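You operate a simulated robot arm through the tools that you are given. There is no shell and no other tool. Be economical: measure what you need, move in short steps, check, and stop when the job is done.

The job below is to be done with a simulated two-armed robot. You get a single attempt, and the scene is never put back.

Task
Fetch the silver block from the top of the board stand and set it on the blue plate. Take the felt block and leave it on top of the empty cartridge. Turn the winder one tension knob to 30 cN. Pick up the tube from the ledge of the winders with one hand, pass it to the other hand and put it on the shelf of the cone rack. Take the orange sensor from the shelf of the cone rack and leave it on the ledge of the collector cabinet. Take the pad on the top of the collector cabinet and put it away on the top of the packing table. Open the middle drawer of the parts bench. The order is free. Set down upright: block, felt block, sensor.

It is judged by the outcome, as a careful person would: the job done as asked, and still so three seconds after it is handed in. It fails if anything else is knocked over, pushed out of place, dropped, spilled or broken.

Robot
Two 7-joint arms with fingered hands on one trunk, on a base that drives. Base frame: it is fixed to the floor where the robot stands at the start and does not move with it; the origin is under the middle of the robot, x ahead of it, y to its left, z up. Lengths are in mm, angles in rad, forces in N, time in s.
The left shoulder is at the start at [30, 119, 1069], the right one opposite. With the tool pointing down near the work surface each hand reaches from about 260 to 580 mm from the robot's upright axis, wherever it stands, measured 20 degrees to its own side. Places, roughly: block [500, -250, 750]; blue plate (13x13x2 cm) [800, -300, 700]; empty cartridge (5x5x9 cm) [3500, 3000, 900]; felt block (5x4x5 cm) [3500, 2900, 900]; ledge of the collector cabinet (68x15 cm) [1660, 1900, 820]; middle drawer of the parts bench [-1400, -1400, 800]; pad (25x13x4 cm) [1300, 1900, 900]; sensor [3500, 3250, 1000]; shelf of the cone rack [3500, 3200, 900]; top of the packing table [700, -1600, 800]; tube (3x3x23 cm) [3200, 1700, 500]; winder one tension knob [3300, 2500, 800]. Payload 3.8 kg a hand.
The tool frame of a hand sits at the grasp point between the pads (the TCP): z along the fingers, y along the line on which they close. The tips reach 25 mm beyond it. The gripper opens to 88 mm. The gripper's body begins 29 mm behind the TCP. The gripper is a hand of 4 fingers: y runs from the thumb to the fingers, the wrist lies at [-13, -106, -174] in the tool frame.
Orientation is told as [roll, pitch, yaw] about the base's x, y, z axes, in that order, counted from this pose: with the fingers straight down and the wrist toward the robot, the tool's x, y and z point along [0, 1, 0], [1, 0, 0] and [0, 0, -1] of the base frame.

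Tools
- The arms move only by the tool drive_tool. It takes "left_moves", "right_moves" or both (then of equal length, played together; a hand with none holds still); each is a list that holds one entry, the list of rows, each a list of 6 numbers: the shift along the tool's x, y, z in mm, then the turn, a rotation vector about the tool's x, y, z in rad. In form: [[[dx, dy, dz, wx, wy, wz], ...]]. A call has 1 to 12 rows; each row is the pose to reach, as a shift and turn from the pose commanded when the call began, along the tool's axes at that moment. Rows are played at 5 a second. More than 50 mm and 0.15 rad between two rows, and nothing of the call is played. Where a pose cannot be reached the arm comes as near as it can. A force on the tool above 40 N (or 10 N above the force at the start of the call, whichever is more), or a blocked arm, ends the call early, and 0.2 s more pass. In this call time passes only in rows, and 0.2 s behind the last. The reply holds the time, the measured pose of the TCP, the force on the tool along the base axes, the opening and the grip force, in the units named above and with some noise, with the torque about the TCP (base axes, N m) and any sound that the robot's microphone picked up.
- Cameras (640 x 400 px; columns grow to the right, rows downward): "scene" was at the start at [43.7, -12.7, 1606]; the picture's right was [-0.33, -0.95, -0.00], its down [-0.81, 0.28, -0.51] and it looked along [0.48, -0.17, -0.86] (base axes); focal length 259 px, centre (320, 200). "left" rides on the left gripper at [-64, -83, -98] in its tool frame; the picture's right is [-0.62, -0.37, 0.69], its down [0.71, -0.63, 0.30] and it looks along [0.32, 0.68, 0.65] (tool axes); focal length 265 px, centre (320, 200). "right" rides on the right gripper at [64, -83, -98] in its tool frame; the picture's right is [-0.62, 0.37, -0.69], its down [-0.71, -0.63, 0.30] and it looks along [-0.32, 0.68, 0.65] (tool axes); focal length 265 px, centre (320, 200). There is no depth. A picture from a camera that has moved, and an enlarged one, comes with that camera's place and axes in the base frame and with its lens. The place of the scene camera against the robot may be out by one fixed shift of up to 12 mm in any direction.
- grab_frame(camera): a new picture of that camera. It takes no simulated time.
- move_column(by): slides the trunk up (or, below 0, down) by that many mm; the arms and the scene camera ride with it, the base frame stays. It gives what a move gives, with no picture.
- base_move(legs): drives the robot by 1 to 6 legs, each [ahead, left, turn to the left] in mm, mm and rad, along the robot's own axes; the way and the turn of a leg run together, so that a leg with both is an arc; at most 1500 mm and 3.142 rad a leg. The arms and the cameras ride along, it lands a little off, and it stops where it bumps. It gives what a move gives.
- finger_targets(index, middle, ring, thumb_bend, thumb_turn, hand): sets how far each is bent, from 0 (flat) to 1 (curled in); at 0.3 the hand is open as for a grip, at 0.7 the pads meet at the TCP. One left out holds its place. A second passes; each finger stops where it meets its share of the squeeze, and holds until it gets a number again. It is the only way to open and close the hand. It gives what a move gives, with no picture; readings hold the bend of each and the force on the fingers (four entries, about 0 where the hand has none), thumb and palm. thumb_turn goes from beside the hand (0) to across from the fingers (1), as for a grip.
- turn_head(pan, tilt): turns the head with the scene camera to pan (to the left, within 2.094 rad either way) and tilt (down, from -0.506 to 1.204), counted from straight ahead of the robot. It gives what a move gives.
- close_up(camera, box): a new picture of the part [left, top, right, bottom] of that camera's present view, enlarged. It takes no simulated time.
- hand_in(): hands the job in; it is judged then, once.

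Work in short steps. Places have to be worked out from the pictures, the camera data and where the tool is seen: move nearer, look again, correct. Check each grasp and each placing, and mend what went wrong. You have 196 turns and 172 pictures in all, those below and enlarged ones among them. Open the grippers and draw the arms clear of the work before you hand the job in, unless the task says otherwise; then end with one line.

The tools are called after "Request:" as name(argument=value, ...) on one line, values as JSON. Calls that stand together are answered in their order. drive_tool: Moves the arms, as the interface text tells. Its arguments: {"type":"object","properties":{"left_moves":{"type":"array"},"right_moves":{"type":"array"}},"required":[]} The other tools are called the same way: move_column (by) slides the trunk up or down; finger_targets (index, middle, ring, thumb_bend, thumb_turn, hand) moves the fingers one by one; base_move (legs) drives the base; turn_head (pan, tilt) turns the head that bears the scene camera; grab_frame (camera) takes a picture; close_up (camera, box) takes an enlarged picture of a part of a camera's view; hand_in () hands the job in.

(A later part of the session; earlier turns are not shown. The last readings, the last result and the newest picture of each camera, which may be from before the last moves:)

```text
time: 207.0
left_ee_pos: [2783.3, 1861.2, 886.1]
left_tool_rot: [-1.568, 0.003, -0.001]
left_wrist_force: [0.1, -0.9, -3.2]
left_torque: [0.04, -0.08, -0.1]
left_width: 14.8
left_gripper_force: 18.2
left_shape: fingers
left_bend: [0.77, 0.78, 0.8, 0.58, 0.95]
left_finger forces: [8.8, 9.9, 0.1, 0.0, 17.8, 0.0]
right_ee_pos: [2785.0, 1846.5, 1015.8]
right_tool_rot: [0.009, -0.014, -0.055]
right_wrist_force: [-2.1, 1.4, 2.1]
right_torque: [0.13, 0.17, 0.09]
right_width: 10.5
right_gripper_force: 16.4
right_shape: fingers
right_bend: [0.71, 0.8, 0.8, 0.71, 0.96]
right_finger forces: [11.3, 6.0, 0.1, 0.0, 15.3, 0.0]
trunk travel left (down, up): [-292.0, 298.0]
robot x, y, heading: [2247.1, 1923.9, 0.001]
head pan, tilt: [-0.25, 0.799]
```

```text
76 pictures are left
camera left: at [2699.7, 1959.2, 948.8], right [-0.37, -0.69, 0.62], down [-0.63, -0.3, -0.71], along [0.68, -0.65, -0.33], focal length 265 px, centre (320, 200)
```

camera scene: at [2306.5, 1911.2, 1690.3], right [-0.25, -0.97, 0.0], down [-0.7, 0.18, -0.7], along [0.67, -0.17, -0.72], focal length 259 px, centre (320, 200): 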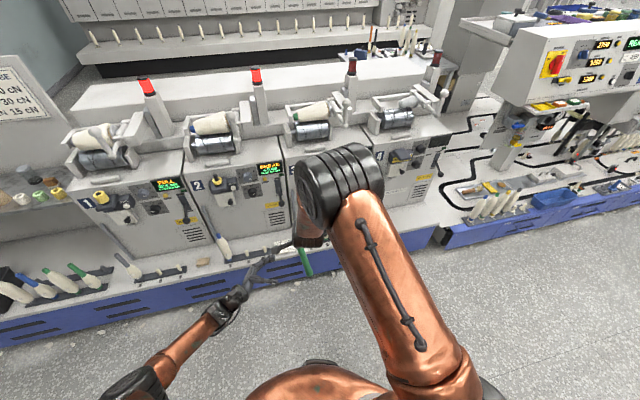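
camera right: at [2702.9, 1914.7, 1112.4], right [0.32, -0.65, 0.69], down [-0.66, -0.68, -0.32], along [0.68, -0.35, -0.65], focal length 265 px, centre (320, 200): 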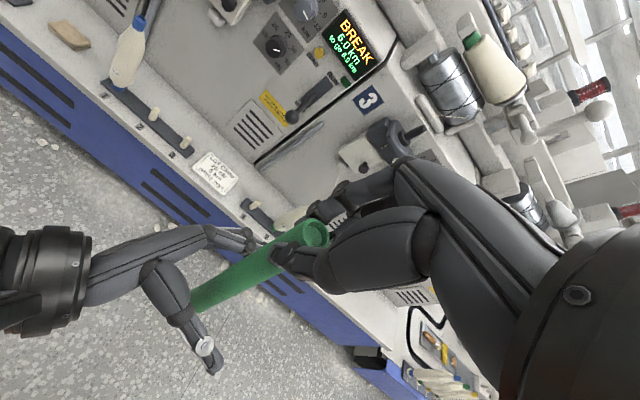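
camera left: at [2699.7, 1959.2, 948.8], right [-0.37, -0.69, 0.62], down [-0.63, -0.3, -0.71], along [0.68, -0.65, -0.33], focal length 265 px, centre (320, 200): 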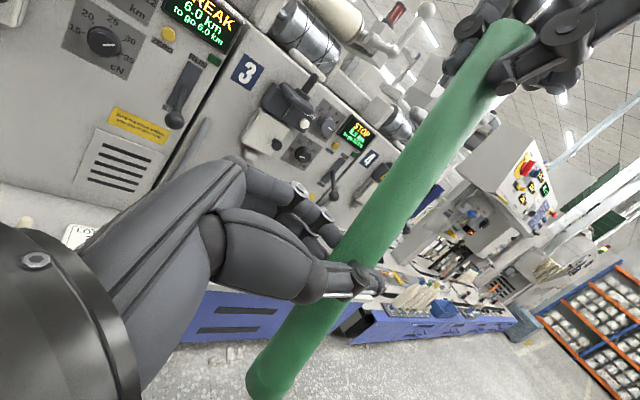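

The left hand now grips the tube firmly (18 N). Releasing the right hand and lifting it clear.

Request:
finger_targets(hand="right", index=0.3, middle=0.3, ring=0.3, thumb_bend=0.3)

Request:
drive_tool(right_moves=[[[0, 0, -30, 0, 0, 0], [0, 0, -70, 0, 0, 0], [-40, -20, -70, 0, 0, 0], [-85, -40, -70, 0, 0, 0], [-130, -60, -70, 0, 0, 0]]])

Request:
grab_frame(camera="left")

Request:
grab_frame(camera="scene")

```text
time: 208.0
left_ee_pos: [2783.9, 1862.5, 885.5]
left_tool_rot: [-1.57, 0.002, 0.001]
left_wrist_force: [0.0, 0.2, 0.4]
left_torque: [0.03, -0.02, -0.03]
left_width: 15.8
left_gripper_force: 19.1
left_shape: fingers
left_bend: [0.78, 0.79, 0.8, 0.56, 0.94]
left_finger forces: [11.6, 7.3, 0.0, 0.0, 19.4, 0.0]
right_ee_pos: [2783.9, 1846.7, 1013.8]
right_tool_rot: [0.01, -0.016, -0.054]
right_wrist_force: [0.3, 1.2, -0.3]
right_torque: [0.01, -0.01, 0.02]
right_width: 84.2
right_gripper_force: 0.1
right_shape: fingers
right_bend: [0.3, 0.3, 0.3, 0.3, 0.97]
right_finger forces: [0.0, 0.1, 0.0, 0.1, 0.1, 0.1]
trunk travel left (down, up): [-292.0, 298.0]
robot x, y, heading: [2246.4, 1922.1, -0.002]
head pan, tilt: [-0.25, 0.799]
```

```text
time: 209.2
left_ee_pos: [2783.9, 1859.6, 885.3]
left_tool_rot: [-1.57, 0.004, 0.001]
left_wrist_force: [0.0, 0.3, 0.6]
left_torque: [0.01, -0.02, 0.03]
left_width: 15.7
left_gripper_force: 19.5
left_shape: fingers
left_bend: [0.78, 0.79, 0.8, 0.56, 0.94]
left_finger forces: [11.5, 7.3, 0.1, 0.0, 19.2, 0.0]
right_ee_pos: [2715.7, 1719.6, 1082.3]
right_tool_rot: [0.014, -0.017, -0.053]
right_wrist_force: [-0.4, -0.5, -0.3]
right_torque: [0.01, 0.02, 0.0]
right_width: 84.8
right_gripper_force: 0.1
right_shape: fingers
right_bend: [0.3, 0.3, 0.3, 0.3, 0.97]
right_finger forces: [0.0, 0.1, 0.0, 0.1, 0.1, 0.1]
trunk travel left (down, up): [-292.0, 298.0]
robot x, y, heading: [2248.8, 1921.5, -0.004]
head pan, tilt: [-0.25, 0.799]
```

```text
75 pictures are left
camera left: at [2699.3, 1958.1, 949.1], right [-0.37, -0.69, 0.62], down [-0.63, -0.3, -0.71], along [0.68, -0.65, -0.33], focal length 265 px, centre (320, 200)
```

left: 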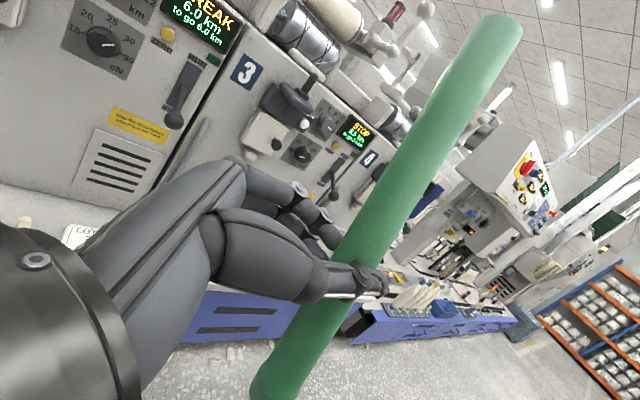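

```text
74 pictures are left
camera scene: at [2304.1, 1910.3, 1690.3], right [-0.25, -0.97, 0.0], down [-0.69, 0.18, -0.7], along [0.68, -0.17, -0.72], focal length 259 px, centre (320, 200)
```

scene: 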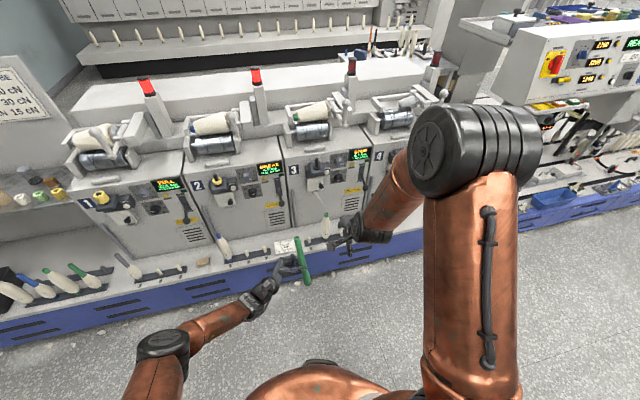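

The handover worked. Now I'll slide left to face the cone rack and look.

Request:
base_move(legs=[[0, 1000, 0]])

Request:
turn_head(pan=0.1, tilt=0.5)

Request:
grab_frame(camera="scene")

```text
time: 214.4
left_ee_pos: [2790.5, 2859.7, 885.3]
left_tool_rot: [-1.571, 0.003, -0.016]
left_wrist_force: [-0.4, 1.1, 0.1]
left_torque: [0.04, -0.01, 0.0]
left_width: 15.8
left_gripper_force: 19.2
left_shape: fingers
left_bend: [0.78, 0.79, 0.8, 0.56, 0.94]
left_finger forces: [11.6, 7.3, 0.0, 0.1, 19.3, 0.0]
right_ee_pos: [2723.3, 2719.6, 1081.2]
right_tool_rot: [0.009, -0.015, -0.068]
right_wrist_force: [-0.4, 0.3, -0.2]
right_torque: [-0.03, -0.03, -0.02]
right_width: 84.5
right_gripper_force: 0.1
right_shape: fingers
right_bend: [0.3, 0.3, 0.3, 0.3, 0.97]
right_finger forces: [0.0, 0.0, 0.0, 0.0, 0.1, 0.0]
trunk travel left (down, up): [-292.0, 298.0]
robot x, y, heading: [2256.3, 2929.3, -0.018]
head pan, tilt: [-0.25, 0.799]
```

```text
time: 215.2
left_ee_pos: [2790.7, 2858.5, 886.0]
left_tool_rot: [-1.57, 0.003, -0.017]
left_wrist_force: [-0.4, 0.4, -0.4]
left_torque: [-0.02, -0.01, 0.0]
left_width: 15.8
left_gripper_force: 19.6
left_shape: fingers
left_bend: [0.78, 0.79, 0.8, 0.56, 0.94]
left_finger forces: [11.6, 7.4, 0.0, 0.1, 19.3, 0.0]
right_ee_pos: [2722.4, 2719.3, 1082.4]
right_tool_rot: [0.01, -0.015, -0.068]
right_wrist_force: [1.0, 0.0, 0.1]
right_torque: [0.01, -0.01, 0.02]
right_width: 84.6
right_gripper_force: 0.0
right_shape: fingers
right_bend: [0.3, 0.3, 0.3, 0.3, 0.97]
right_finger forces: [0.1, 0.0, 0.0, 0.0, 0.0, 0.0]
trunk travel left (down, up): [-292.0, 298.0]
robot x, y, heading: [2253.7, 2928.8, -0.018]
head pan, tilt: [0.099, 0.499]
```

```text
73 pictures are left
camera scene: at [2326.0, 2946.0, 1716.2], right [0.08, -1.0, 0.0], down [-0.48, -0.04, -0.88], along [0.87, 0.07, -0.48], focal length 259 px, centre (320, 200)
```

scene: 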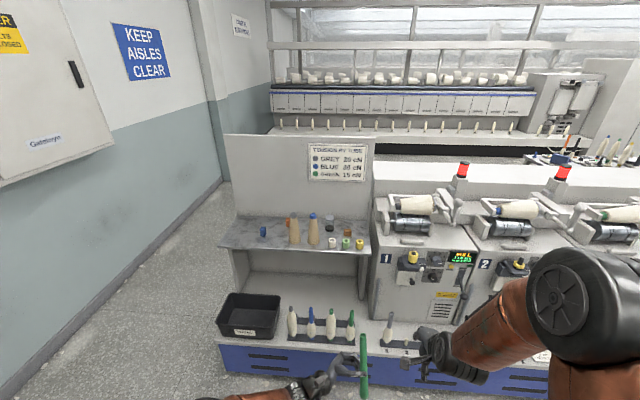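

Request:
close_up(camera="scene", box=[210, 190, 380, 270])

Request:
close_up(camera="scene", box=[370, 230, 490, 320])

```text
3.76 times, centred on (295, 230) of scene
camera zoom: at [2326.0, 2946.0, 1716.2], right [0.08, -1.0, 0.0], down [-0.48, -0.04, -0.88], along [0.87, 0.07, -0.48], focal length 976 px, centre (414, 87)
```

zoom: 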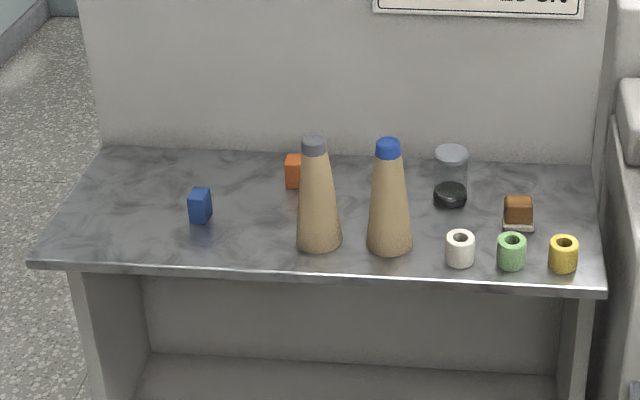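

```text
4.44 times, centred on (430, 275) of scene
camera zoom: at [2326.0, 2946.0, 1716.2], right [0.08, -1.0, 0.0], down [-0.48, -0.04, -0.88], along [0.87, 0.07, -0.48], focal length 1152 px, centre (-169, -133)
```

zoom: 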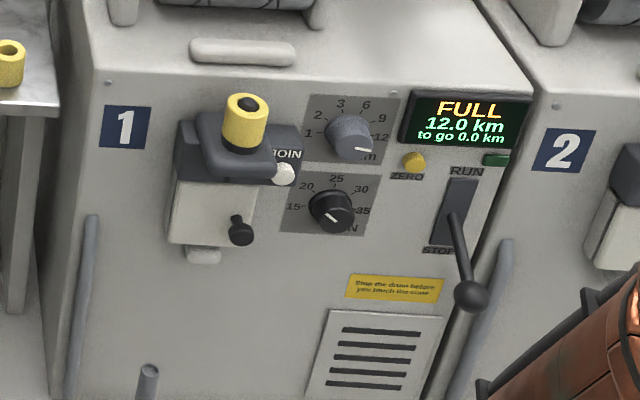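

The shelf spans about x 3320–3600, y 2780–3537, with the clear cartridge near [3500, 2986], brown felt block [3456, 2888] and orange sensor [3516, 3226]. There's free room for the tube at the left behind the blue block. I'll roll the left hand back to fingers-down so the tube lies along y.

Request:
drive_tool(left_moves=[[[-10, 0, -14, 0, 0.145, 0], [-20, 0, -28, 0, 0.29, 0], [-30, 0, -42, 0, 0.435, 0], [-40, 0, -56, 0, 0.58, 0], [-50, 0, -70, 0, 0.725, 0], [-60, 0, -84, 0, 0.87, 0], [-70, 0, -98, 0, 1.015, 0], [-80, 0, -112, 0, 1.16, 0], [-90, 0, -126, 0, 1.305, 0], [-100, 0, -140, 0, 1.45, 0], [-110, 0, -150, 0, 1.571, 0]]])

Request:
grab_frame(camera="left")

Request:
grab_frame(camera="scene")

```text
time: 217.6
left_ee_pos: [2792.2, 3007.0, 996.4]
left_tool_rot: [0.004, 0.004, -0.014]
left_wrist_force: [0.2, -0.3, 0.0]
left_torque: [0.03, 0.01, -0.03]
left_width: 14.6
left_gripper_force: 12.9
left_shape: fingers
left_bend: [0.78, 0.8, 0.8, 0.58, 0.96]
left_finger forces: [12.1, 1.6, 0.1, 0.0, 13.1, 0.0]
right_ee_pos: [2722.4, 2719.2, 1082.0]
right_tool_rot: [0.013, -0.016, -0.066]
right_wrist_force: [0.3, 0.0, 0.4]
right_torque: [-0.01, -0.01, 0.02]
right_width: 84.2
right_gripper_force: 0.0
right_shape: fingers
right_bend: [0.3, 0.3, 0.3, 0.3, 0.97]
right_finger forces: [0.0, 0.0, 0.1, 0.0, 0.0, 0.0]
trunk travel left (down, up): [-292.0, 298.0]
robot x, y, heading: [2258.9, 2928.1, -0.009]
head pan, tilt: [0.099, 0.499]
```

```text
70 pictures are left
camera left: at [2708.8, 2944.2, 1094.2], right [-0.38, -0.61, -0.69], down [-0.62, 0.72, -0.3], along [0.69, 0.32, -0.65], focal length 265 px, centre (320, 200)
```

left: 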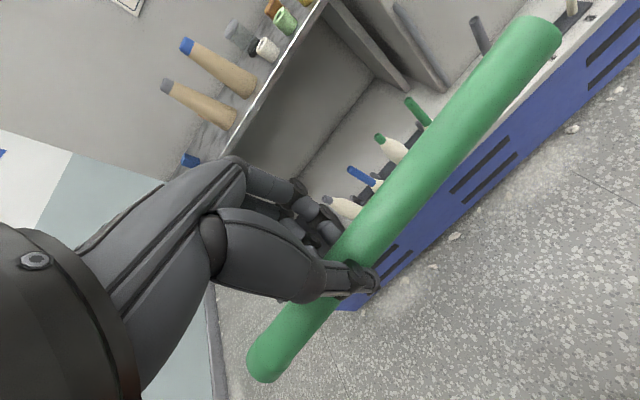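

```text
69 pictures are left
camera scene: at [2325.6, 2945.1, 1716.3], right [0.08, -1.0, 0.0], down [-0.48, -0.04, -0.88], along [0.87, 0.07, -0.48], focal length 259 px, centre (320, 200)
```

scene: 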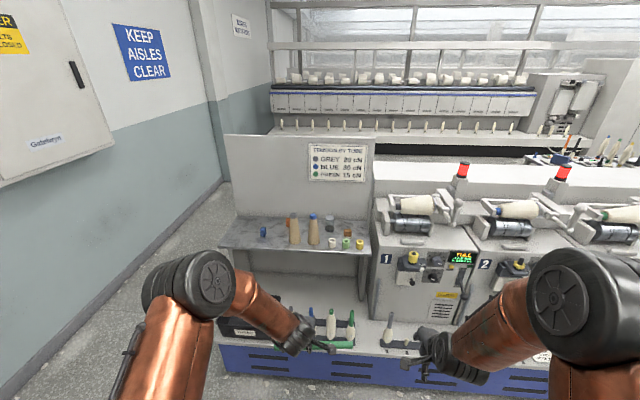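

The tube lies along y with its centre about 30 mm to the −y side of the grip. I'll drive so the left shoulder faces the free part of the shelf.

Request:
base_move(legs=[[0, 380, 0.009], [400, 0, 0]])

Request:
turn_head(pan=0.15, tilt=0.75)

Request:
grab_frame(camera="scene")

Request:
grab_frame(camera="left")

```text
time: 222.1
left_ee_pos: [3201.6, 3388.4, 995.5]
left_tool_rot: [0.001, 0.003, -0.008]
left_wrist_force: [-0.2, 0.3, -0.4]
left_torque: [0.04, 0.02, 0.01]
left_width: 14.7
left_gripper_force: 13.4
left_shape: fingers
left_bend: [0.78, 0.8, 0.8, 0.58, 0.96]
left_finger forces: [12.1, 1.6, 0.1, 0.0, 13.2, 0.1]
right_ee_pos: [3131.2, 3100.6, 1082.5]
right_tool_rot: [0.01, -0.014, -0.062]
right_wrist_force: [0.1, 0.4, 0.5]
right_torque: [-0.01, 0.0, -0.02]
right_width: 84.2
right_gripper_force: 0.1
right_shape: fingers
right_bend: [0.3, 0.3, 0.3, 0.3, 0.97]
right_finger forces: [0.0, 0.0, 0.1, 0.1, 0.0, 0.0]
trunk travel left (down, up): [-292.0, 298.0]
robot x, y, heading: [2662.4, 3309.0, -0.015]
head pan, tilt: [0.099, 0.499]
```

```text
time: 222.9
left_ee_pos: [3200.2, 3389.2, 996.1]
left_tool_rot: [0.001, 0.004, -0.009]
left_wrist_force: [-0.4, 0.3, -0.9]
left_torque: [-0.01, 0.0, 0.0]
left_width: 14.5
left_gripper_force: 13.4
left_shape: fingers
left_bend: [0.78, 0.8, 0.8, 0.58, 0.96]
left_finger forces: [11.9, 1.5, 0.0, 0.0, 13.1, 0.0]
right_ee_pos: [3129.7, 3100.8, 1081.4]
right_tool_rot: [0.009, -0.014, -0.062]
right_wrist_force: [-0.4, 0.1, -0.2]
right_torque: [0.0, -0.02, -0.03]
right_width: 84.6
right_gripper_force: 0.1
right_shape: fingers
right_bend: [0.3, 0.3, 0.3, 0.3, 0.97]
right_finger forces: [0.0, 0.0, 0.1, 0.0, 0.0, 0.0]
trunk travel left (down, up): [-292.0, 298.0]
robot x, y, heading: [2663.6, 3305.1, -0.008]
head pan, tilt: [0.15, 0.75]
```

```text
68 pictures are left
camera scene: at [2724.6, 3327.0, 1694.4], right [0.14, -0.99, 0.0], down [-0.67, -0.1, -0.73], along [0.72, 0.1, -0.68], focal length 259 px, centre (320, 200)
```

scene: 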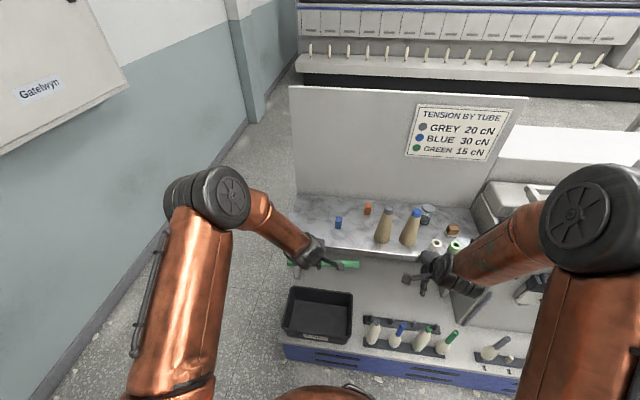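

```text
67 pictures are left
camera left: at [3116.1, 3324.5, 1093.9], right [-0.38, -0.62, -0.69], down [-0.62, 0.72, -0.3], along [0.68, 0.32, -0.66], focal length 265 px, centre (320, 200)
```

left: 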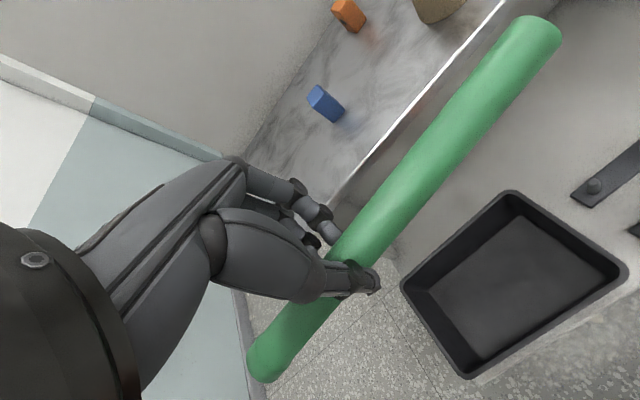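

Shelf height is uncertain (830–880). I'll creep 90 mm closer and extend the left hand over the shelf with a forward pitch, then re-measure.

Request:
base_move(legs=[[90, 0, 0.01]])

Request:
drive_tool(left_moves=[[[5, 25, 0, -0.1, 0, 0], [10, 55, 0, -0.2, 0, 0], [15, 85, 0, -0.3, 0, 0], [20, 120, 0, -0.4, 0, 0], [25, 150, 0, -0.5, 0, 0]]])

Request:
grab_frame(camera="left")

Request:
grab_frame(camera="scene")

```text
time: 224.0
left_ee_pos: [3289.7, 3393.9, 995.6]
left_tool_rot: [0.001, 0.005, 0.0]
left_wrist_force: [0.6, -0.1, 0.1]
left_torque: [0.01, 0.02, 0.01]
left_width: 14.6
left_gripper_force: 13.1
left_shape: fingers
left_bend: [0.78, 0.8, 0.8, 0.58, 0.96]
left_finger forces: [12.2, 1.6, 0.0, 0.0, 13.2, 0.0]
right_ee_pos: [3224.1, 3103.3, 1082.1]
right_tool_rot: [0.01, -0.014, -0.056]
right_wrist_force: [0.2, 0.5, 0.4]
right_torque: [-0.01, 0.0, 0.0]
right_width: 84.4
right_gripper_force: 0.0
right_shape: fingers
right_bend: [0.3, 0.3, 0.3, 0.3, 0.97]
right_finger forces: [0.0, 0.1, 0.0, 0.1, 0.0, 0.0]
trunk travel left (down, up): [-292.0, 298.0]
robot x, y, heading: [2754.9, 3304.2, 0.003]
head pan, tilt: [0.15, 0.75]
```

```text
time: 225.2
left_ee_pos: [3439.5, 3417.0, 996.2]
left_tool_rot: [0.0, -0.499, 0.0]
left_wrist_force: [0.0, -1.2, -0.3]
left_torque: [0.01, -0.01, 0.0]
left_width: 14.3
left_gripper_force: 13.9
left_shape: fingers
left_bend: [0.78, 0.8, 0.8, 0.58, 0.97]
left_finger forces: [12.1, 1.4, 0.1, 0.1, 13.2, 0.1]
right_ee_pos: [3223.1, 3104.6, 1081.8]
right_tool_rot: [0.009, -0.016, -0.055]
right_wrist_force: [0.2, 0.2, -0.1]
right_torque: [-0.01, -0.02, 0.0]
right_width: 84.8
right_gripper_force: 0.1
right_shape: fingers
right_bend: [0.3, 0.3, 0.3, 0.3, 0.97]
right_finger forces: [0.0, 0.0, 0.1, 0.1, 0.1, 0.1]
trunk travel left (down, up): [-292.0, 298.0]
robot x, y, heading: [2754.7, 3304.9, 0.005]
head pan, tilt: [0.15, 0.75]
```

```text
66 pictures are left
camera left: at [3319.3, 3352.9, 1042.1], right [0.01, -0.62, -0.79], down [-0.41, 0.71, -0.57], along [0.91, 0.32, -0.25], focal length 265 px, centre (320, 200)
```

left: 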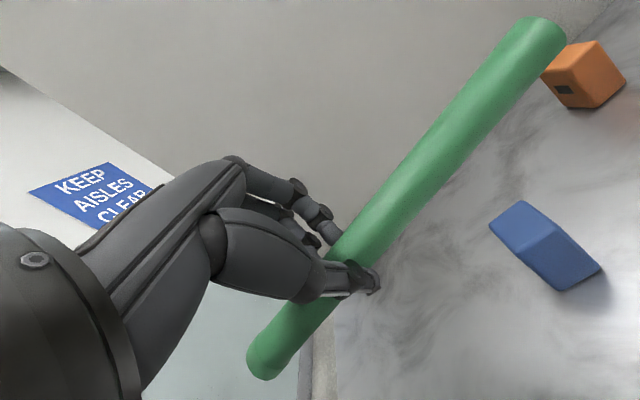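

```text
65 pictures are left
camera scene: at [2814.8, 3327.5, 1694.3], right [0.15, -0.99, 0.0], down [-0.67, -0.1, -0.73], along [0.72, 0.11, -0.68], focal length 259 px, centre (320, 200)
```

scene: 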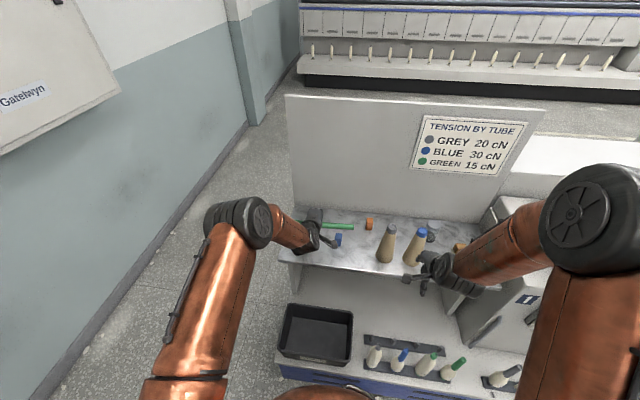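

Better triangulation: shelf z≈857, blue block front at x 3445, sensor front corner [3543, 3232]. I'll lower the trunk 70 mm and move the tube to behind the blue block (x≈3510, TCP y≈3440).

Request:
move_column(by=-70)

Request:
drive_tool(left_moves=[[[12, 30, 17, 0, 0, 0], [23, 62, 34, 0, 0, 0]]])

Request:
grab_frame(camera="left")

Request:
close_up(camera="scene", box=[270, 180, 450, 290])

```text
time: 226.3
left_ee_pos: [3439.6, 3417.7, 927.4]
left_tool_rot: [0.002, -0.497, 0.001]
left_wrist_force: [-0.4, -0.8, -0.5]
left_torque: [0.01, 0.02, 0.0]
left_width: 14.4
left_gripper_force: 13.2
left_shape: fingers
left_bend: [0.78, 0.8, 0.8, 0.59, 0.97]
left_finger forces: [12.4, 1.1, 0.0, 0.0, 13.0, 0.1]
right_ee_pos: [3222.4, 3105.2, 1011.9]
right_tool_rot: [0.012, -0.015, -0.056]
right_wrist_force: [0.5, 0.3, 0.3]
right_torque: [-0.03, -0.04, -0.01]
right_width: 84.6
right_gripper_force: 0.0
right_shape: fingers
right_bend: [0.3, 0.3, 0.3, 0.3, 0.97]
right_finger forces: [0.1, 0.1, 0.1, 0.0, 0.0, 0.0]
trunk travel left (down, up): [-222.0, 368.0]
robot x, y, heading: [2754.0, 3306.3, -0.002]
head pan, tilt: [0.15, 0.75]
```

```text
time: 226.9
left_ee_pos: [3510.6, 3440.0, 924.6]
left_tool_rot: [-0.001, -0.497, -0.001]
left_wrist_force: [0.3, -0.1, 0.1]
left_torque: [0.0, -0.03, 0.02]
left_width: 14.5
left_gripper_force: 12.5
left_shape: fingers
left_bend: [0.78, 0.8, 0.8, 0.59, 0.97]
left_finger forces: [12.5, 0.7, 0.0, 0.1, 12.7, 0.0]
right_ee_pos: [3222.6, 3104.4, 1011.8]
right_tool_rot: [0.011, -0.016, -0.054]
right_wrist_force: [-0.1, 0.7, -0.6]
right_torque: [0.01, 0.0, 0.02]
right_width: 84.7
right_gripper_force: 0.1
right_shape: fingers
right_bend: [0.3, 0.3, 0.3, 0.3, 0.97]
right_finger forces: [0.0, 0.0, 0.1, 0.0, 0.0, 0.1]
trunk travel left (down, up): [-222.0, 368.0]
robot x, y, heading: [2750.4, 3304.1, 0.002]
head pan, tilt: [0.15, 0.75]
```

```text
64 pictures are left
camera left: at [3389.9, 3376.2, 970.7], right [0.01, -0.62, -0.78], down [-0.41, 0.71, -0.57], along [0.91, 0.32, -0.25], focal length 265 px, centre (320, 200)
```

left: 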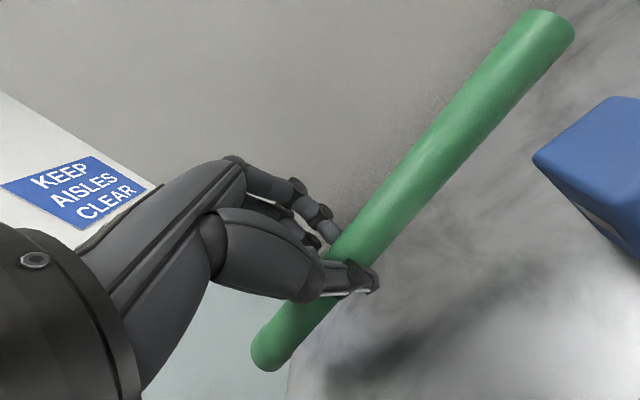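

```text
3.56 times, centred on (360, 235) of scene
camera zoom: at [2814.7, 3327.0, 1624.3], right [0.15, -0.99, 0.0], down [-0.67, -0.1, -0.73], along [0.72, 0.11, -0.68], focal length 922 px, centre (178, 76)
```

zoom: 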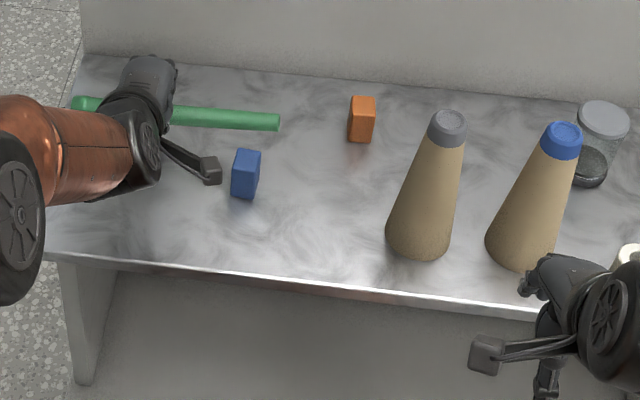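

Clear of the blue block. Lowering straight down until light contact.

Request:
drive_tool(left_moves=[[[0, -10, 17.6, 0, 0, 0], [0, -14.4, 26.3, 0, 0, 0], [0, -17, 31, 0, 0, 0], [0, -19, 35, 0, 0, 0], [0, -21.5, 39.5, 0, 0, 0], [0, -24, 44, 0, 0, 0], [0, -26, 48, 0, 0, 0]]])

Request:
grab_frame(camera="left")

```text
time: 228.3
left_ee_pos: [3515.4, 3440.2, 889.5]
left_tool_rot: [0.001, -0.521, 0.005]
left_wrist_force: [-3.6, -0.3, 17.6]
left_torque: [-0.09, 0.12, -0.01]
left_width: 13.6
left_gripper_force: 21.1
left_shape: fingers
left_bend: [0.78, 0.8, 0.8, 0.71, 0.97]
left_finger forces: [9.9, 4.1, 0.0, 0.1, 27.9, 0.0]
right_ee_pos: [3221.3, 3102.5, 1012.2]
right_tool_rot: [0.013, -0.015, -0.055]
right_wrist_force: [0.1, -0.2, -0.3]
right_torque: [-0.01, 0.0, -0.01]
right_width: 84.6
right_gripper_force: 0.0
right_shape: fingers
right_bend: [0.3, 0.3, 0.3, 0.3, 0.97]
right_finger forces: [0.1, 0.0, 0.0, 0.0, 0.1, 0.0]
trunk travel left (down, up): [-222.0, 368.0]
robot x, y, heading: [2751.1, 3305.7, 0.001]
head pan, tilt: [0.15, 0.75]
stopped in row 7 (left hand): the force on the tool passed its limit at 42 N (the readings are from after the stop); the commanded pose is now the measured one
```

```text
62 pictures are left
camera left: at [3394.5, 3376.1, 931.8], right [0.03, -0.62, -0.78], down [-0.4, 0.71, -0.58], along [0.92, 0.33, -0.22], focal length 265 px, centre (320, 200)
```

left: 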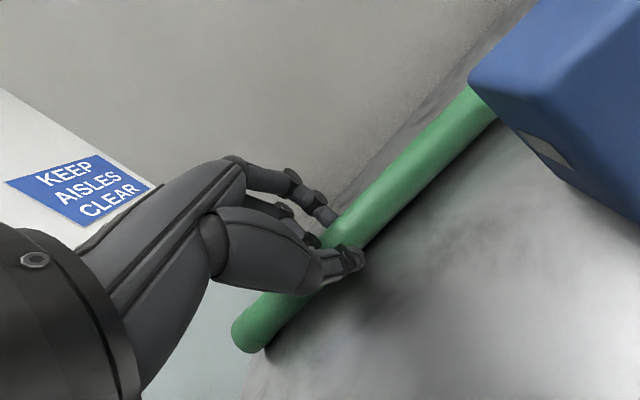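

The thumb is on the shelf and the tube is just above it. I'll open only the fingers first so the tube settles against the thumb.

Request:
finger_targets(hand="left", index=0.55, middle=0.55, ring=0.55)

Request:
grab_frame(camera="left")

```text
time: 229.3
left_ee_pos: [3511.5, 3440.5, 884.5]
left_tool_rot: [0.0, -0.513, 0.003]
left_wrist_force: [-1.6, 0.1, 9.4]
left_torque: [-0.05, -0.35, 0.1]
left_width: 25.5
left_gripper_force: 9.5
left_shape: fingers
left_bend: [0.4, 0.61, 0.59, 0.74, 0.97]
left_finger forces: [10.0, 5.8, 3.0, 0.0, 0.0, 0.0]
right_ee_pos: [3220.6, 3105.7, 1012.6]
right_tool_rot: [0.012, -0.015, -0.053]
right_wrist_force: [-0.3, -0.2, 0.1]
right_torque: [0.01, -0.02, 0.0]
right_width: 84.6
right_gripper_force: 0.0
right_shape: fingers
right_bend: [0.3, 0.3, 0.3, 0.3, 0.97]
right_finger forces: [0.0, 0.0, 0.1, 0.1, 0.1, 0.0]
trunk travel left (down, up): [-222.0, 368.0]
robot x, y, heading: [2752.7, 3305.8, 0.002]
head pan, tilt: [0.15, 0.75]
```

```text
61 pictures are left
camera left: at [3391.3, 3375.8, 928.6], right [0.02, -0.62, -0.78], down [-0.4, 0.71, -0.57], along [0.92, 0.33, -0.23], focal length 265 px, centre (320, 200)
```

left: 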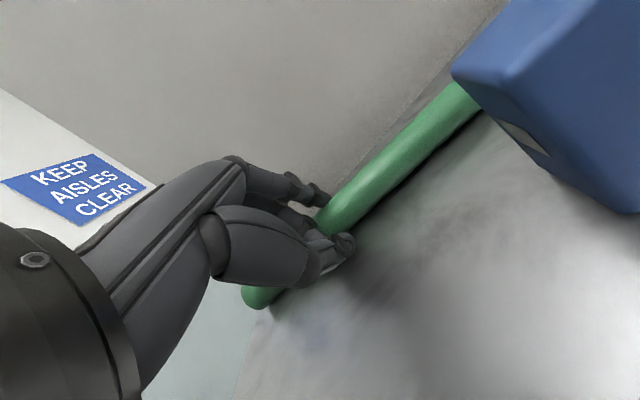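

The tube is resting on the shelf. I'll raise slightly, open everything, then lift away.

Request:
drive_tool(left_moves=[[[0, 3, -6, 0, 0, 0]]])

Request:
finger_targets(hand="left", index=0.4, middle=0.4, ring=0.4, thumb_bend=0.45)

Request:
grab_frame(camera="left")

```text
time: 229.7
left_ee_pos: [3513.1, 3441.8, 889.3]
left_tool_rot: [0.002, -0.511, 0.004]
left_wrist_force: [-0.8, -1.3, 5.7]
left_torque: [-0.06, -0.16, 0.01]
left_width: 19.5
left_gripper_force: 4.3
left_shape: fingers
left_bend: [0.45, 0.59, 0.56, 0.74, 0.97]
left_finger forces: [4.5, 3.8, 0.9, 0.0, 0.1, 0.0]
right_ee_pos: [3220.6, 3103.3, 1012.4]
right_tool_rot: [0.011, -0.015, -0.054]
right_wrist_force: [0.0, -0.2, 0.2]
right_torque: [-0.01, -0.01, -0.01]
right_width: 84.6
right_gripper_force: 0.0
right_shape: fingers
right_bend: [0.3, 0.3, 0.3, 0.3, 0.97]
right_finger forces: [0.0, 0.1, 0.1, 0.0, 0.1, 0.0]
trunk travel left (down, up): [-222.0, 368.0]
robot x, y, heading: [2748.4, 3307.4, -0.001]
head pan, tilt: [0.15, 0.75]
```

```text
time: 230.7
left_ee_pos: [3512.7, 3441.9, 894.4]
left_tool_rot: [0.002, -0.517, 0.003]
left_wrist_force: [1.1, -0.9, 17.7]
left_torque: [-0.12, -0.01, -0.02]
left_width: 39.2
left_gripper_force: 8.3
left_shape: fingers
left_bend: [0.4, 0.4, 0.4, 0.6, 0.98]
left_finger forces: [0.0, 0.0, 0.0, 0.0, 17.1, 0.1]
right_ee_pos: [3220.7, 3103.9, 1012.7]
right_tool_rot: [0.013, -0.018, -0.054]
right_wrist_force: [-0.7, 0.4, -0.6]
right_torque: [0.02, 0.03, -0.03]
right_width: 84.4
right_gripper_force: 0.1
right_shape: fingers
right_bend: [0.3, 0.3, 0.3, 0.3, 0.97]
right_finger forces: [0.1, 0.1, 0.0, 0.1, 0.1, 0.0]
trunk travel left (down, up): [-222.0, 368.0]
robot x, y, heading: [2757.7, 3305.1, 0.002]
head pan, tilt: [0.15, 0.75]
```

```text
60 pictures are left
camera left: at [3391.6, 3376.2, 936.6], right [0.02, -0.62, -0.78], down [-0.4, 0.71, -0.57], along [0.92, 0.33, -0.23], focal length 265 px, centre (320, 200)
```

left: 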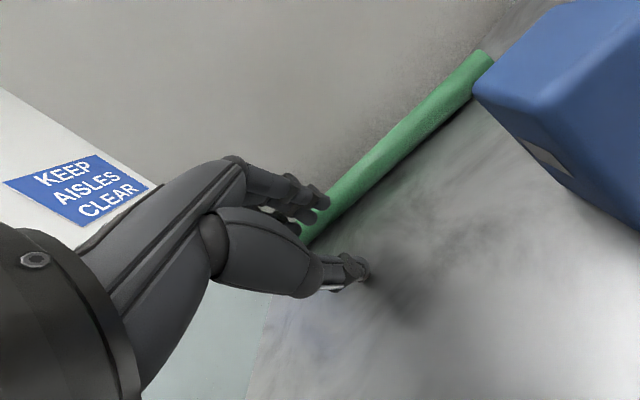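

The tube lies free on the shelf. Raising the hand and then drawing it back.

Request:
drive_tool(left_moves=[[[0, 10, -18, 0, 0, 0], [0, 24, -44, 0, 0, 0], [0, 38, -70, 0, 0, 0], [0, 0, -90, 0, 0, 0], [0, -42, -105, 0, 0, 0], [0, -85, -120, 0, 0, 0], [0, -120, -135, 0, 0, 0]]])

Request:
close_up(camera="scene", box=[270, 180, 480, 290])

```text
time: 232.3
left_ee_pos: [3342.5, 3440.1, 952.0]
left_tool_rot: [0.0, -0.515, 0.004]
left_wrist_force: [0.2, 0.6, 1.1]
left_torque: [-0.01, -0.03, 0.0]
left_width: 57.6
left_gripper_force: 0.1
left_shape: fingers
left_bend: [0.4, 0.4, 0.4, 0.45, 0.98]
left_finger forces: [0.0, 0.0, 0.0, 0.0, 0.1, 0.0]
right_ee_pos: [3222.4, 3104.3, 1012.3]
right_tool_rot: [0.011, -0.017, -0.054]
right_wrist_force: [0.1, 0.7, -0.1]
right_torque: [-0.01, -0.01, 0.02]
right_width: 84.2
right_gripper_force: 0.1
right_shape: fingers
right_bend: [0.3, 0.3, 0.3, 0.3, 0.97]
right_finger forces: [0.1, 0.0, 0.0, 0.1, 0.0, 0.0]
trunk travel left (down, up): [-222.0, 368.0]
robot x, y, heading: [2752.8, 3307.0, 0.001]
head pan, tilt: [0.15, 0.75]
```

```text
3.05 times, centred on (375, 235) of scene
camera zoom: at [2813.5, 3327.2, 1624.4], right [0.15, -0.99, 0.0], down [-0.67, -0.1, -0.73], along [0.72, 0.11, -0.68], focal length 790 px, centre (152, 93)
```

zoom: 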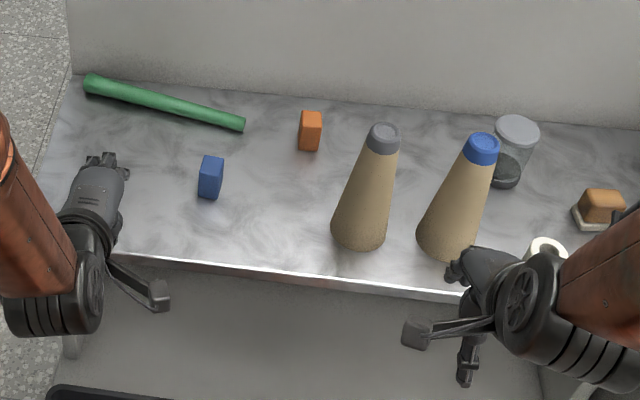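

The tube is on the shelf. Next is the felt block with the right hand: I'll slide right so the right shoulder faces the cartridge, and look with the wrist camera.

Request:
base_move(legs=[[0, -300, 0], [15, 0, 0]])

Request:
grab_frame(camera="right")

Request:
close_up(camera="scene", box=[300, 150, 500, 290])

```text
time: 234.7
left_ee_pos: [3358.0, 3140.2, 950.4]
left_tool_rot: [0.0, -0.512, 0.003]
left_wrist_force: [0.6, 0.7, 0.4]
left_torque: [0.02, -0.01, 0.0]
left_width: 57.7
left_gripper_force: 0.0
left_shape: fingers
left_bend: [0.4, 0.4, 0.4, 0.45, 0.98]
left_finger forces: [0.1, 0.0, 0.0, 0.0, 0.0, 0.1]
right_ee_pos: [3238.1, 2802.5, 1012.5]
right_tool_rot: [0.009, -0.015, -0.054]
right_wrist_force: [0.4, -0.2, 0.1]
right_torque: [0.0, 0.03, -0.01]
right_width: 84.4
right_gripper_force: 0.0
right_shape: fingers
right_bend: [0.3, 0.3, 0.3, 0.3, 0.97]
right_finger forces: [0.0, 0.0, 0.1, 0.0, 0.0, 0.0]
trunk travel left (down, up): [-222.0, 368.0]
robot x, y, heading: [2768.7, 3003.3, 0.002]
head pan, tilt: [0.15, 0.75]
```

```text
58 pictures are left
camera right: at [3155.0, 2870.9, 1109.6], right [0.32, -0.65, 0.69], down [-0.66, -0.68, -0.32], along [0.67, -0.35, -0.65], focal length 265 px, centre (320, 200)
```

right: 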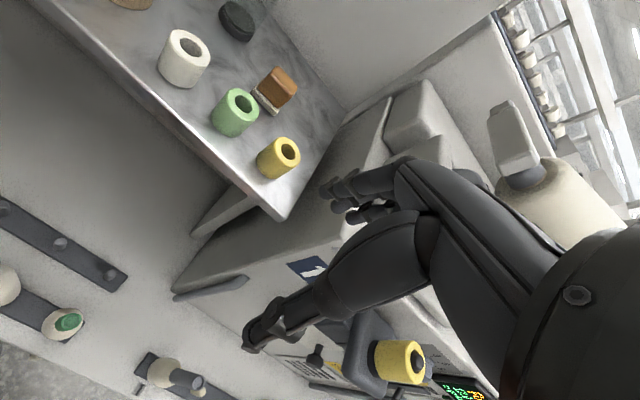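

```text
2.86 times, centred on (400, 220) of scene
camera zoom: at [2829.3, 3026.8, 1624.3], right [0.15, -0.99, 0.0], down [-0.68, -0.1, -0.73], along [0.72, 0.11, -0.68], focal length 741 px, centre (91, 143)
```

zoom: 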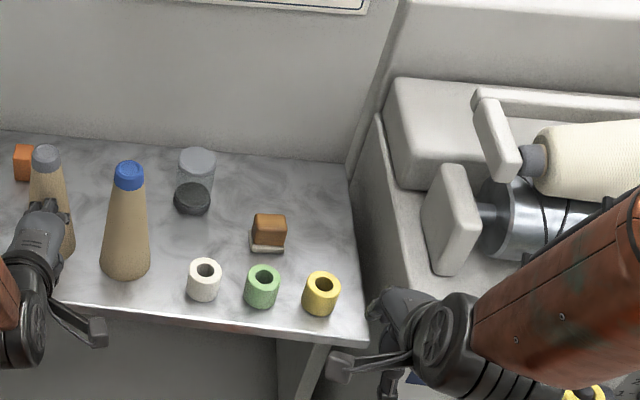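

The left hand is close to a cone, so I'll retract it first. The felt block is at [3485, 2885] and the cartridge at [3547, 2992], shelf z≈857. Then I'll bring the right hand above the felt, pitched 0.4 rad.

Request:
drive_tool(left_moves=[[[0, -38, -26, 0, 0, 0], [0, -76, -52, 0, 0, 0], [0, -114, -78, 0, 0, 0]]])

Request:
drive_tool(right_moves=[[[16, 41, 0, -0.067, 0, -0.009], [32, 82, 0, -0.134, 0, -0.018], [48, 123, 0, -0.2, 0, -0.027], [64, 164, 0, -0.267, 0, -0.036], [80, 205, 0, -0.334, 0, -0.045], [96, 246, 2, -0.4, 0, -0.054]]])

Request:
grab_frame(camera="right")

```text
time: 235.5
left_ee_pos: [3217.8, 3138.8, 965.8]
left_tool_rot: [0.001, -0.513, 0.0]
left_wrist_force: [0.6, -0.3, -0.4]
left_torque: [-0.01, 0.04, 0.02]
left_width: 57.7
left_gripper_force: 0.1
left_shape: fingers
left_bend: [0.4, 0.4, 0.4, 0.45, 0.98]
left_finger forces: [0.1, 0.1, 0.1, 0.0, 0.0, 0.0]
right_ee_pos: [3234.6, 2802.5, 1013.0]
right_tool_rot: [0.011, -0.018, -0.056]
right_wrist_force: [0.0, 0.4, -1.6]
right_torque: [-0.03, 0.02, -0.01]
right_width: 84.4
right_gripper_force: 0.1
right_shape: fingers
right_bend: [0.3, 0.3, 0.3, 0.3, 0.97]
right_finger forces: [0.1, 0.1, 0.0, 0.1, 0.1, 0.0]
trunk travel left (down, up): [-222.0, 368.0]
robot x, y, heading: [2764.6, 3008.6, -0.0]
head pan, tilt: [0.15, 0.75]
```

```text
time: 236.9
left_ee_pos: [3218.9, 3139.1, 964.5]
left_tool_rot: [0.001, -0.511, 0.002]
left_wrist_force: [0.8, -0.3, -0.2]
left_torque: [0.02, 0.0, -0.03]
left_width: 57.9
left_gripper_force: 0.0
left_shape: fingers
left_bend: [0.4, 0.4, 0.4, 0.45, 0.98]
left_finger forces: [0.0, 0.0, 0.0, 0.0, 0.0, 0.0]
right_ee_pos: [3487.3, 2885.7, 1015.9]
right_tool_rot: [0.001, -0.416, -0.002]
right_wrist_force: [-0.7, -0.5, -0.3]
right_torque: [-0.01, 0.02, 0.0]
right_width: 84.5
right_gripper_force: 0.0
right_shape: fingers
right_bend: [0.3, 0.3, 0.3, 0.3, 0.97]
right_finger forces: [0.0, 0.0, 0.0, 0.1, 0.0, 0.0]
trunk travel left (down, up): [-222.0, 368.0]
robot x, y, heading: [2767.3, 3007.8, -0.006]
head pan, tilt: [0.15, 0.75]
```

```text
56 pictures are left
camera right: at [3370.5, 2950.0, 1071.9], right [0.06, -0.62, 0.78], down [-0.46, -0.71, -0.53], along [0.89, -0.33, -0.32], focal length 265 px, centre (320, 200)
```

right: 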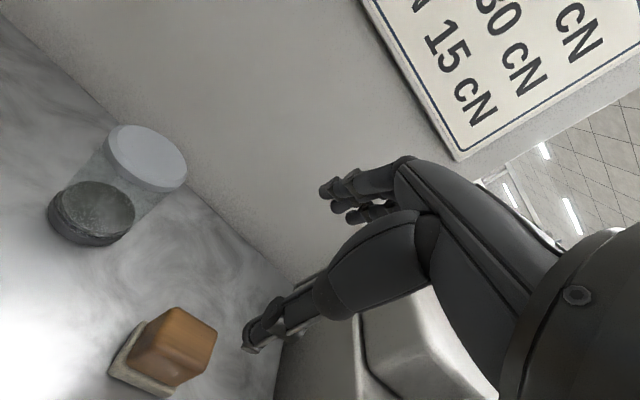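

Very clear view: felt at [3477, 2883], cartridge at [3532, 2983]. I'll set the opening and descend onto the felt block.

Request:
finger_targets(hand="right", index=0.35, middle=0.35, ring=0.35, thumb_bend=0.35)

Request:
drive_tool(right_moves=[[[-3, -21, 30, 0, 0, 0], [-3, -37, 60, 0, 0, 0], [-3, -48, 85, 0, 0, 0], [-3, -54, 98, 0, 0, 0]]])

Request:
grab_frame(camera="right")

Request:
close_up(camera="scene", box=[320, 160, 440, 260])

```text
time: 237.9
left_ee_pos: [3218.1, 3138.8, 964.5]
left_tool_rot: [0.0, -0.513, -0.001]
left_wrist_force: [0.0, 0.5, -0.8]
left_torque: [0.01, 0.0, 0.03]
left_width: 57.7
left_gripper_force: 0.0
left_shape: fingers
left_bend: [0.4, 0.4, 0.4, 0.45, 0.98]
left_finger forces: [0.0, 0.0, 0.0, 0.0, 0.0, 0.0]
right_ee_pos: [3486.5, 2884.4, 1016.0]
right_tool_rot: [0.0, -0.416, -0.003]
right_wrist_force: [-0.2, -0.3, -0.3]
right_torque: [-0.03, 0.0, 0.01]
right_width: 74.8
right_gripper_force: 0.1
right_shape: fingers
right_bend: [0.35, 0.35, 0.35, 0.35, 0.97]
right_finger forces: [0.1, 0.1, 0.1, 0.1, 0.0, 0.0]
trunk travel left (down, up): [-222.0, 368.0]
robot x, y, heading: [2767.3, 3005.0, 0.001]
head pan, tilt: [0.15, 0.75]
```

```text
time: 238.9
left_ee_pos: [3217.4, 3139.6, 964.9]
left_tool_rot: [0.001, -0.512, 0.002]
left_wrist_force: [0.4, 0.7, 0.2]
left_torque: [-0.03, 0.02, 0.0]
left_width: 57.8
left_gripper_force: 0.0
left_shape: fingers
left_bend: [0.4, 0.4, 0.4, 0.45, 0.98]
left_finger forces: [0.0, 0.1, 0.0, 0.1, 0.0, 0.1]
right_ee_pos: [3478.8, 2881.6, 902.2]
right_tool_rot: [0.001, -0.416, -0.001]
right_wrist_force: [-0.1, 0.4, -0.1]
right_torque: [0.01, 0.0, -0.03]
right_width: 74.8
right_gripper_force: 0.0
right_shape: fingers
right_bend: [0.35, 0.35, 0.35, 0.35, 0.97]
right_finger forces: [0.0, 0.0, 0.1, 0.1, 0.0, 0.0]
trunk travel left (down, up): [-222.0, 368.0]
robot x, y, heading: [2763.3, 3003.3, -0.001]
head pan, tilt: [0.15, 0.75]
```

```text
55 pictures are left
camera right: at [3362.0, 2945.7, 958.7], right [0.06, -0.62, 0.78], down [-0.45, -0.71, -0.53], along [0.89, -0.33, -0.32], focal length 265 px, centre (320, 200)
```

right: 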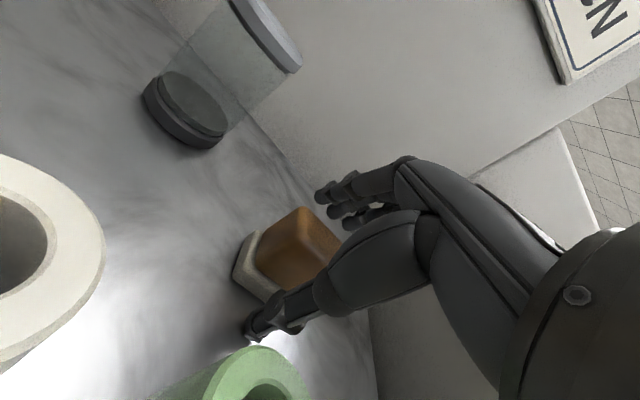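

```text
4.00 times, centred on (380, 210) of scene
camera zoom: at [2828.7, 3026.4, 1624.4], right [0.15, -0.99, 0.0], down [-0.67, -0.1, -0.73], along [0.72, 0.11, -0.68], focal length 1037 px, centre (80, 160)
```

zoom: 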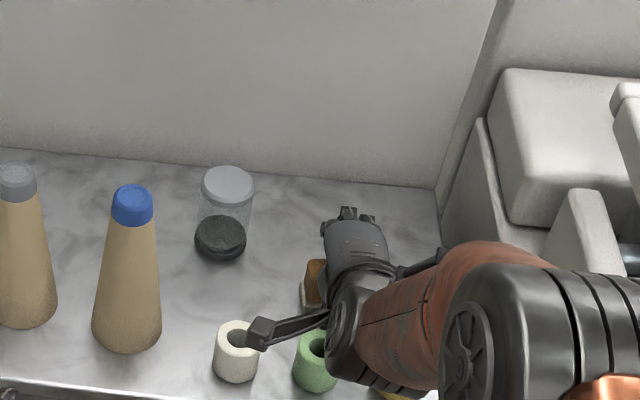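

The felt block sits between thumb and fingers just as the silver block did. Closing.

Request:
finger_targets(hand="right", index=0.75, middle=0.75, ring=0.75, thumb_bend=0.75)

Request:
grab_frame(camera="right")

```text
time: 239.9
left_ee_pos: [3216.8, 3139.5, 965.3]
left_tool_rot: [-0.002, -0.512, 0.001]
left_wrist_force: [-0.7, 0.2, 0.6]
left_torque: [-0.05, -0.01, -0.03]
left_width: 57.9
left_gripper_force: 0.1
left_shape: fingers
left_bend: [0.4, 0.4, 0.4, 0.45, 0.98]
left_finger forces: [0.0, 0.0, 0.0, 0.1, 0.0, 0.0]
right_ee_pos: [3478.9, 2879.8, 905.7]
right_tool_rot: [0.0, -0.421, -0.003]
right_wrist_force: [2.5, -2.4, 15.0]
right_torque: [-0.05, 0.05, 0.06]
right_width: 22.9
right_gripper_force: 17.8
right_shape: fingers
right_bend: [0.73, 0.73, 0.75, 0.55, 0.96]
right_finger forces: [10.2, 9.9, 1.1, 0.1, 14.5, 0.0]
trunk travel left (down, up): [-222.0, 368.0]
robot x, y, heading: [2769.3, 3004.6, -0.004]
head pan, tilt: [0.15, 0.75]
```

```text
53 pictures are left
camera right: at [3362.2, 2945.3, 960.9], right [0.05, -0.62, 0.78], down [-0.45, -0.71, -0.54], along [0.89, -0.33, -0.32], focal length 265 px, centre (320, 200)
```

right: 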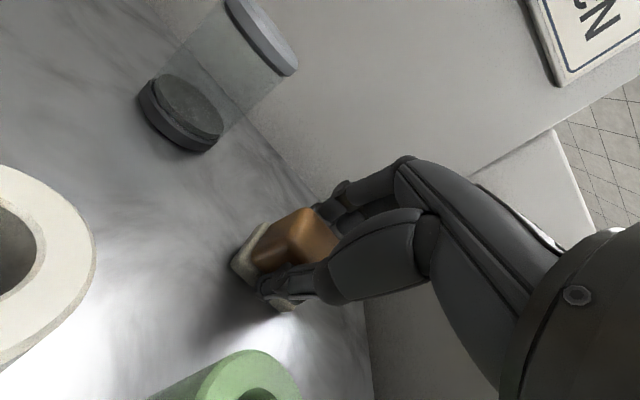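

Gripped. Lifting straight up 110 mm and checking.

Request:
drive_tool(right_moves=[[[0, 6, -14, 0, 0, 0], [0, 14, -32, 0, 0, 0], [0, 28, -64, 0, 0, 0], [0, 44, -100, 0, 0, 0]]])

Request:
grab_frame(camera="right")

```text
time: 240.9
left_ee_pos: [3217.7, 3139.3, 965.8]
left_tool_rot: [-0.001, -0.511, 0.002]
left_wrist_force: [-0.3, -0.6, -0.3]
left_torque: [-0.04, 0.0, 0.0]
left_width: 57.9
left_gripper_force: 0.2
left_shape: fingers
left_bend: [0.4, 0.4, 0.4, 0.45, 0.98]
left_finger forces: [0.0, 0.0, 0.0, 0.0, 0.1, 0.1]
right_ee_pos: [3477.8, 2881.5, 1013.8]
right_tool_rot: [0.001, -0.416, -0.002]
right_wrist_force: [-0.4, -0.7, -0.7]
right_torque: [0.01, 0.04, -0.01]
right_width: 22.8
right_gripper_force: 15.2
right_shape: fingers
right_bend: [0.73, 0.73, 0.75, 0.55, 0.95]
right_finger forces: [8.0, 6.9, 0.6, 0.0, 14.8, 0.0]
trunk travel left (down, up): [-222.0, 368.0]
robot x, y, heading: [2767.0, 3003.4, -0.003]
head pan, tilt: [0.15, 0.75]
```

```text
52 pictures are left
camera right: at [3361.4, 2946.8, 1069.4], right [0.06, -0.62, 0.78], down [-0.46, -0.71, -0.53], along [0.89, -0.33, -0.32], focal length 265 px, centre (320, 200)
```

right: 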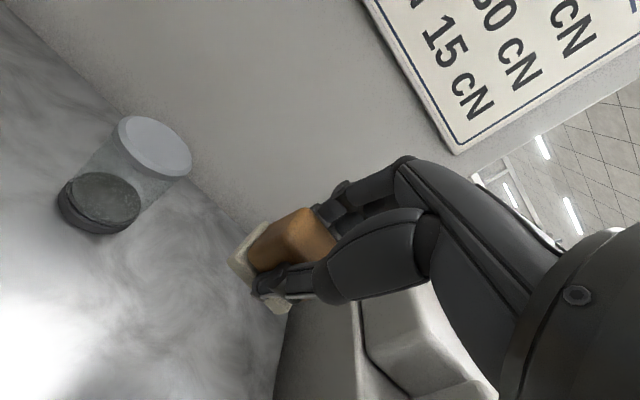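

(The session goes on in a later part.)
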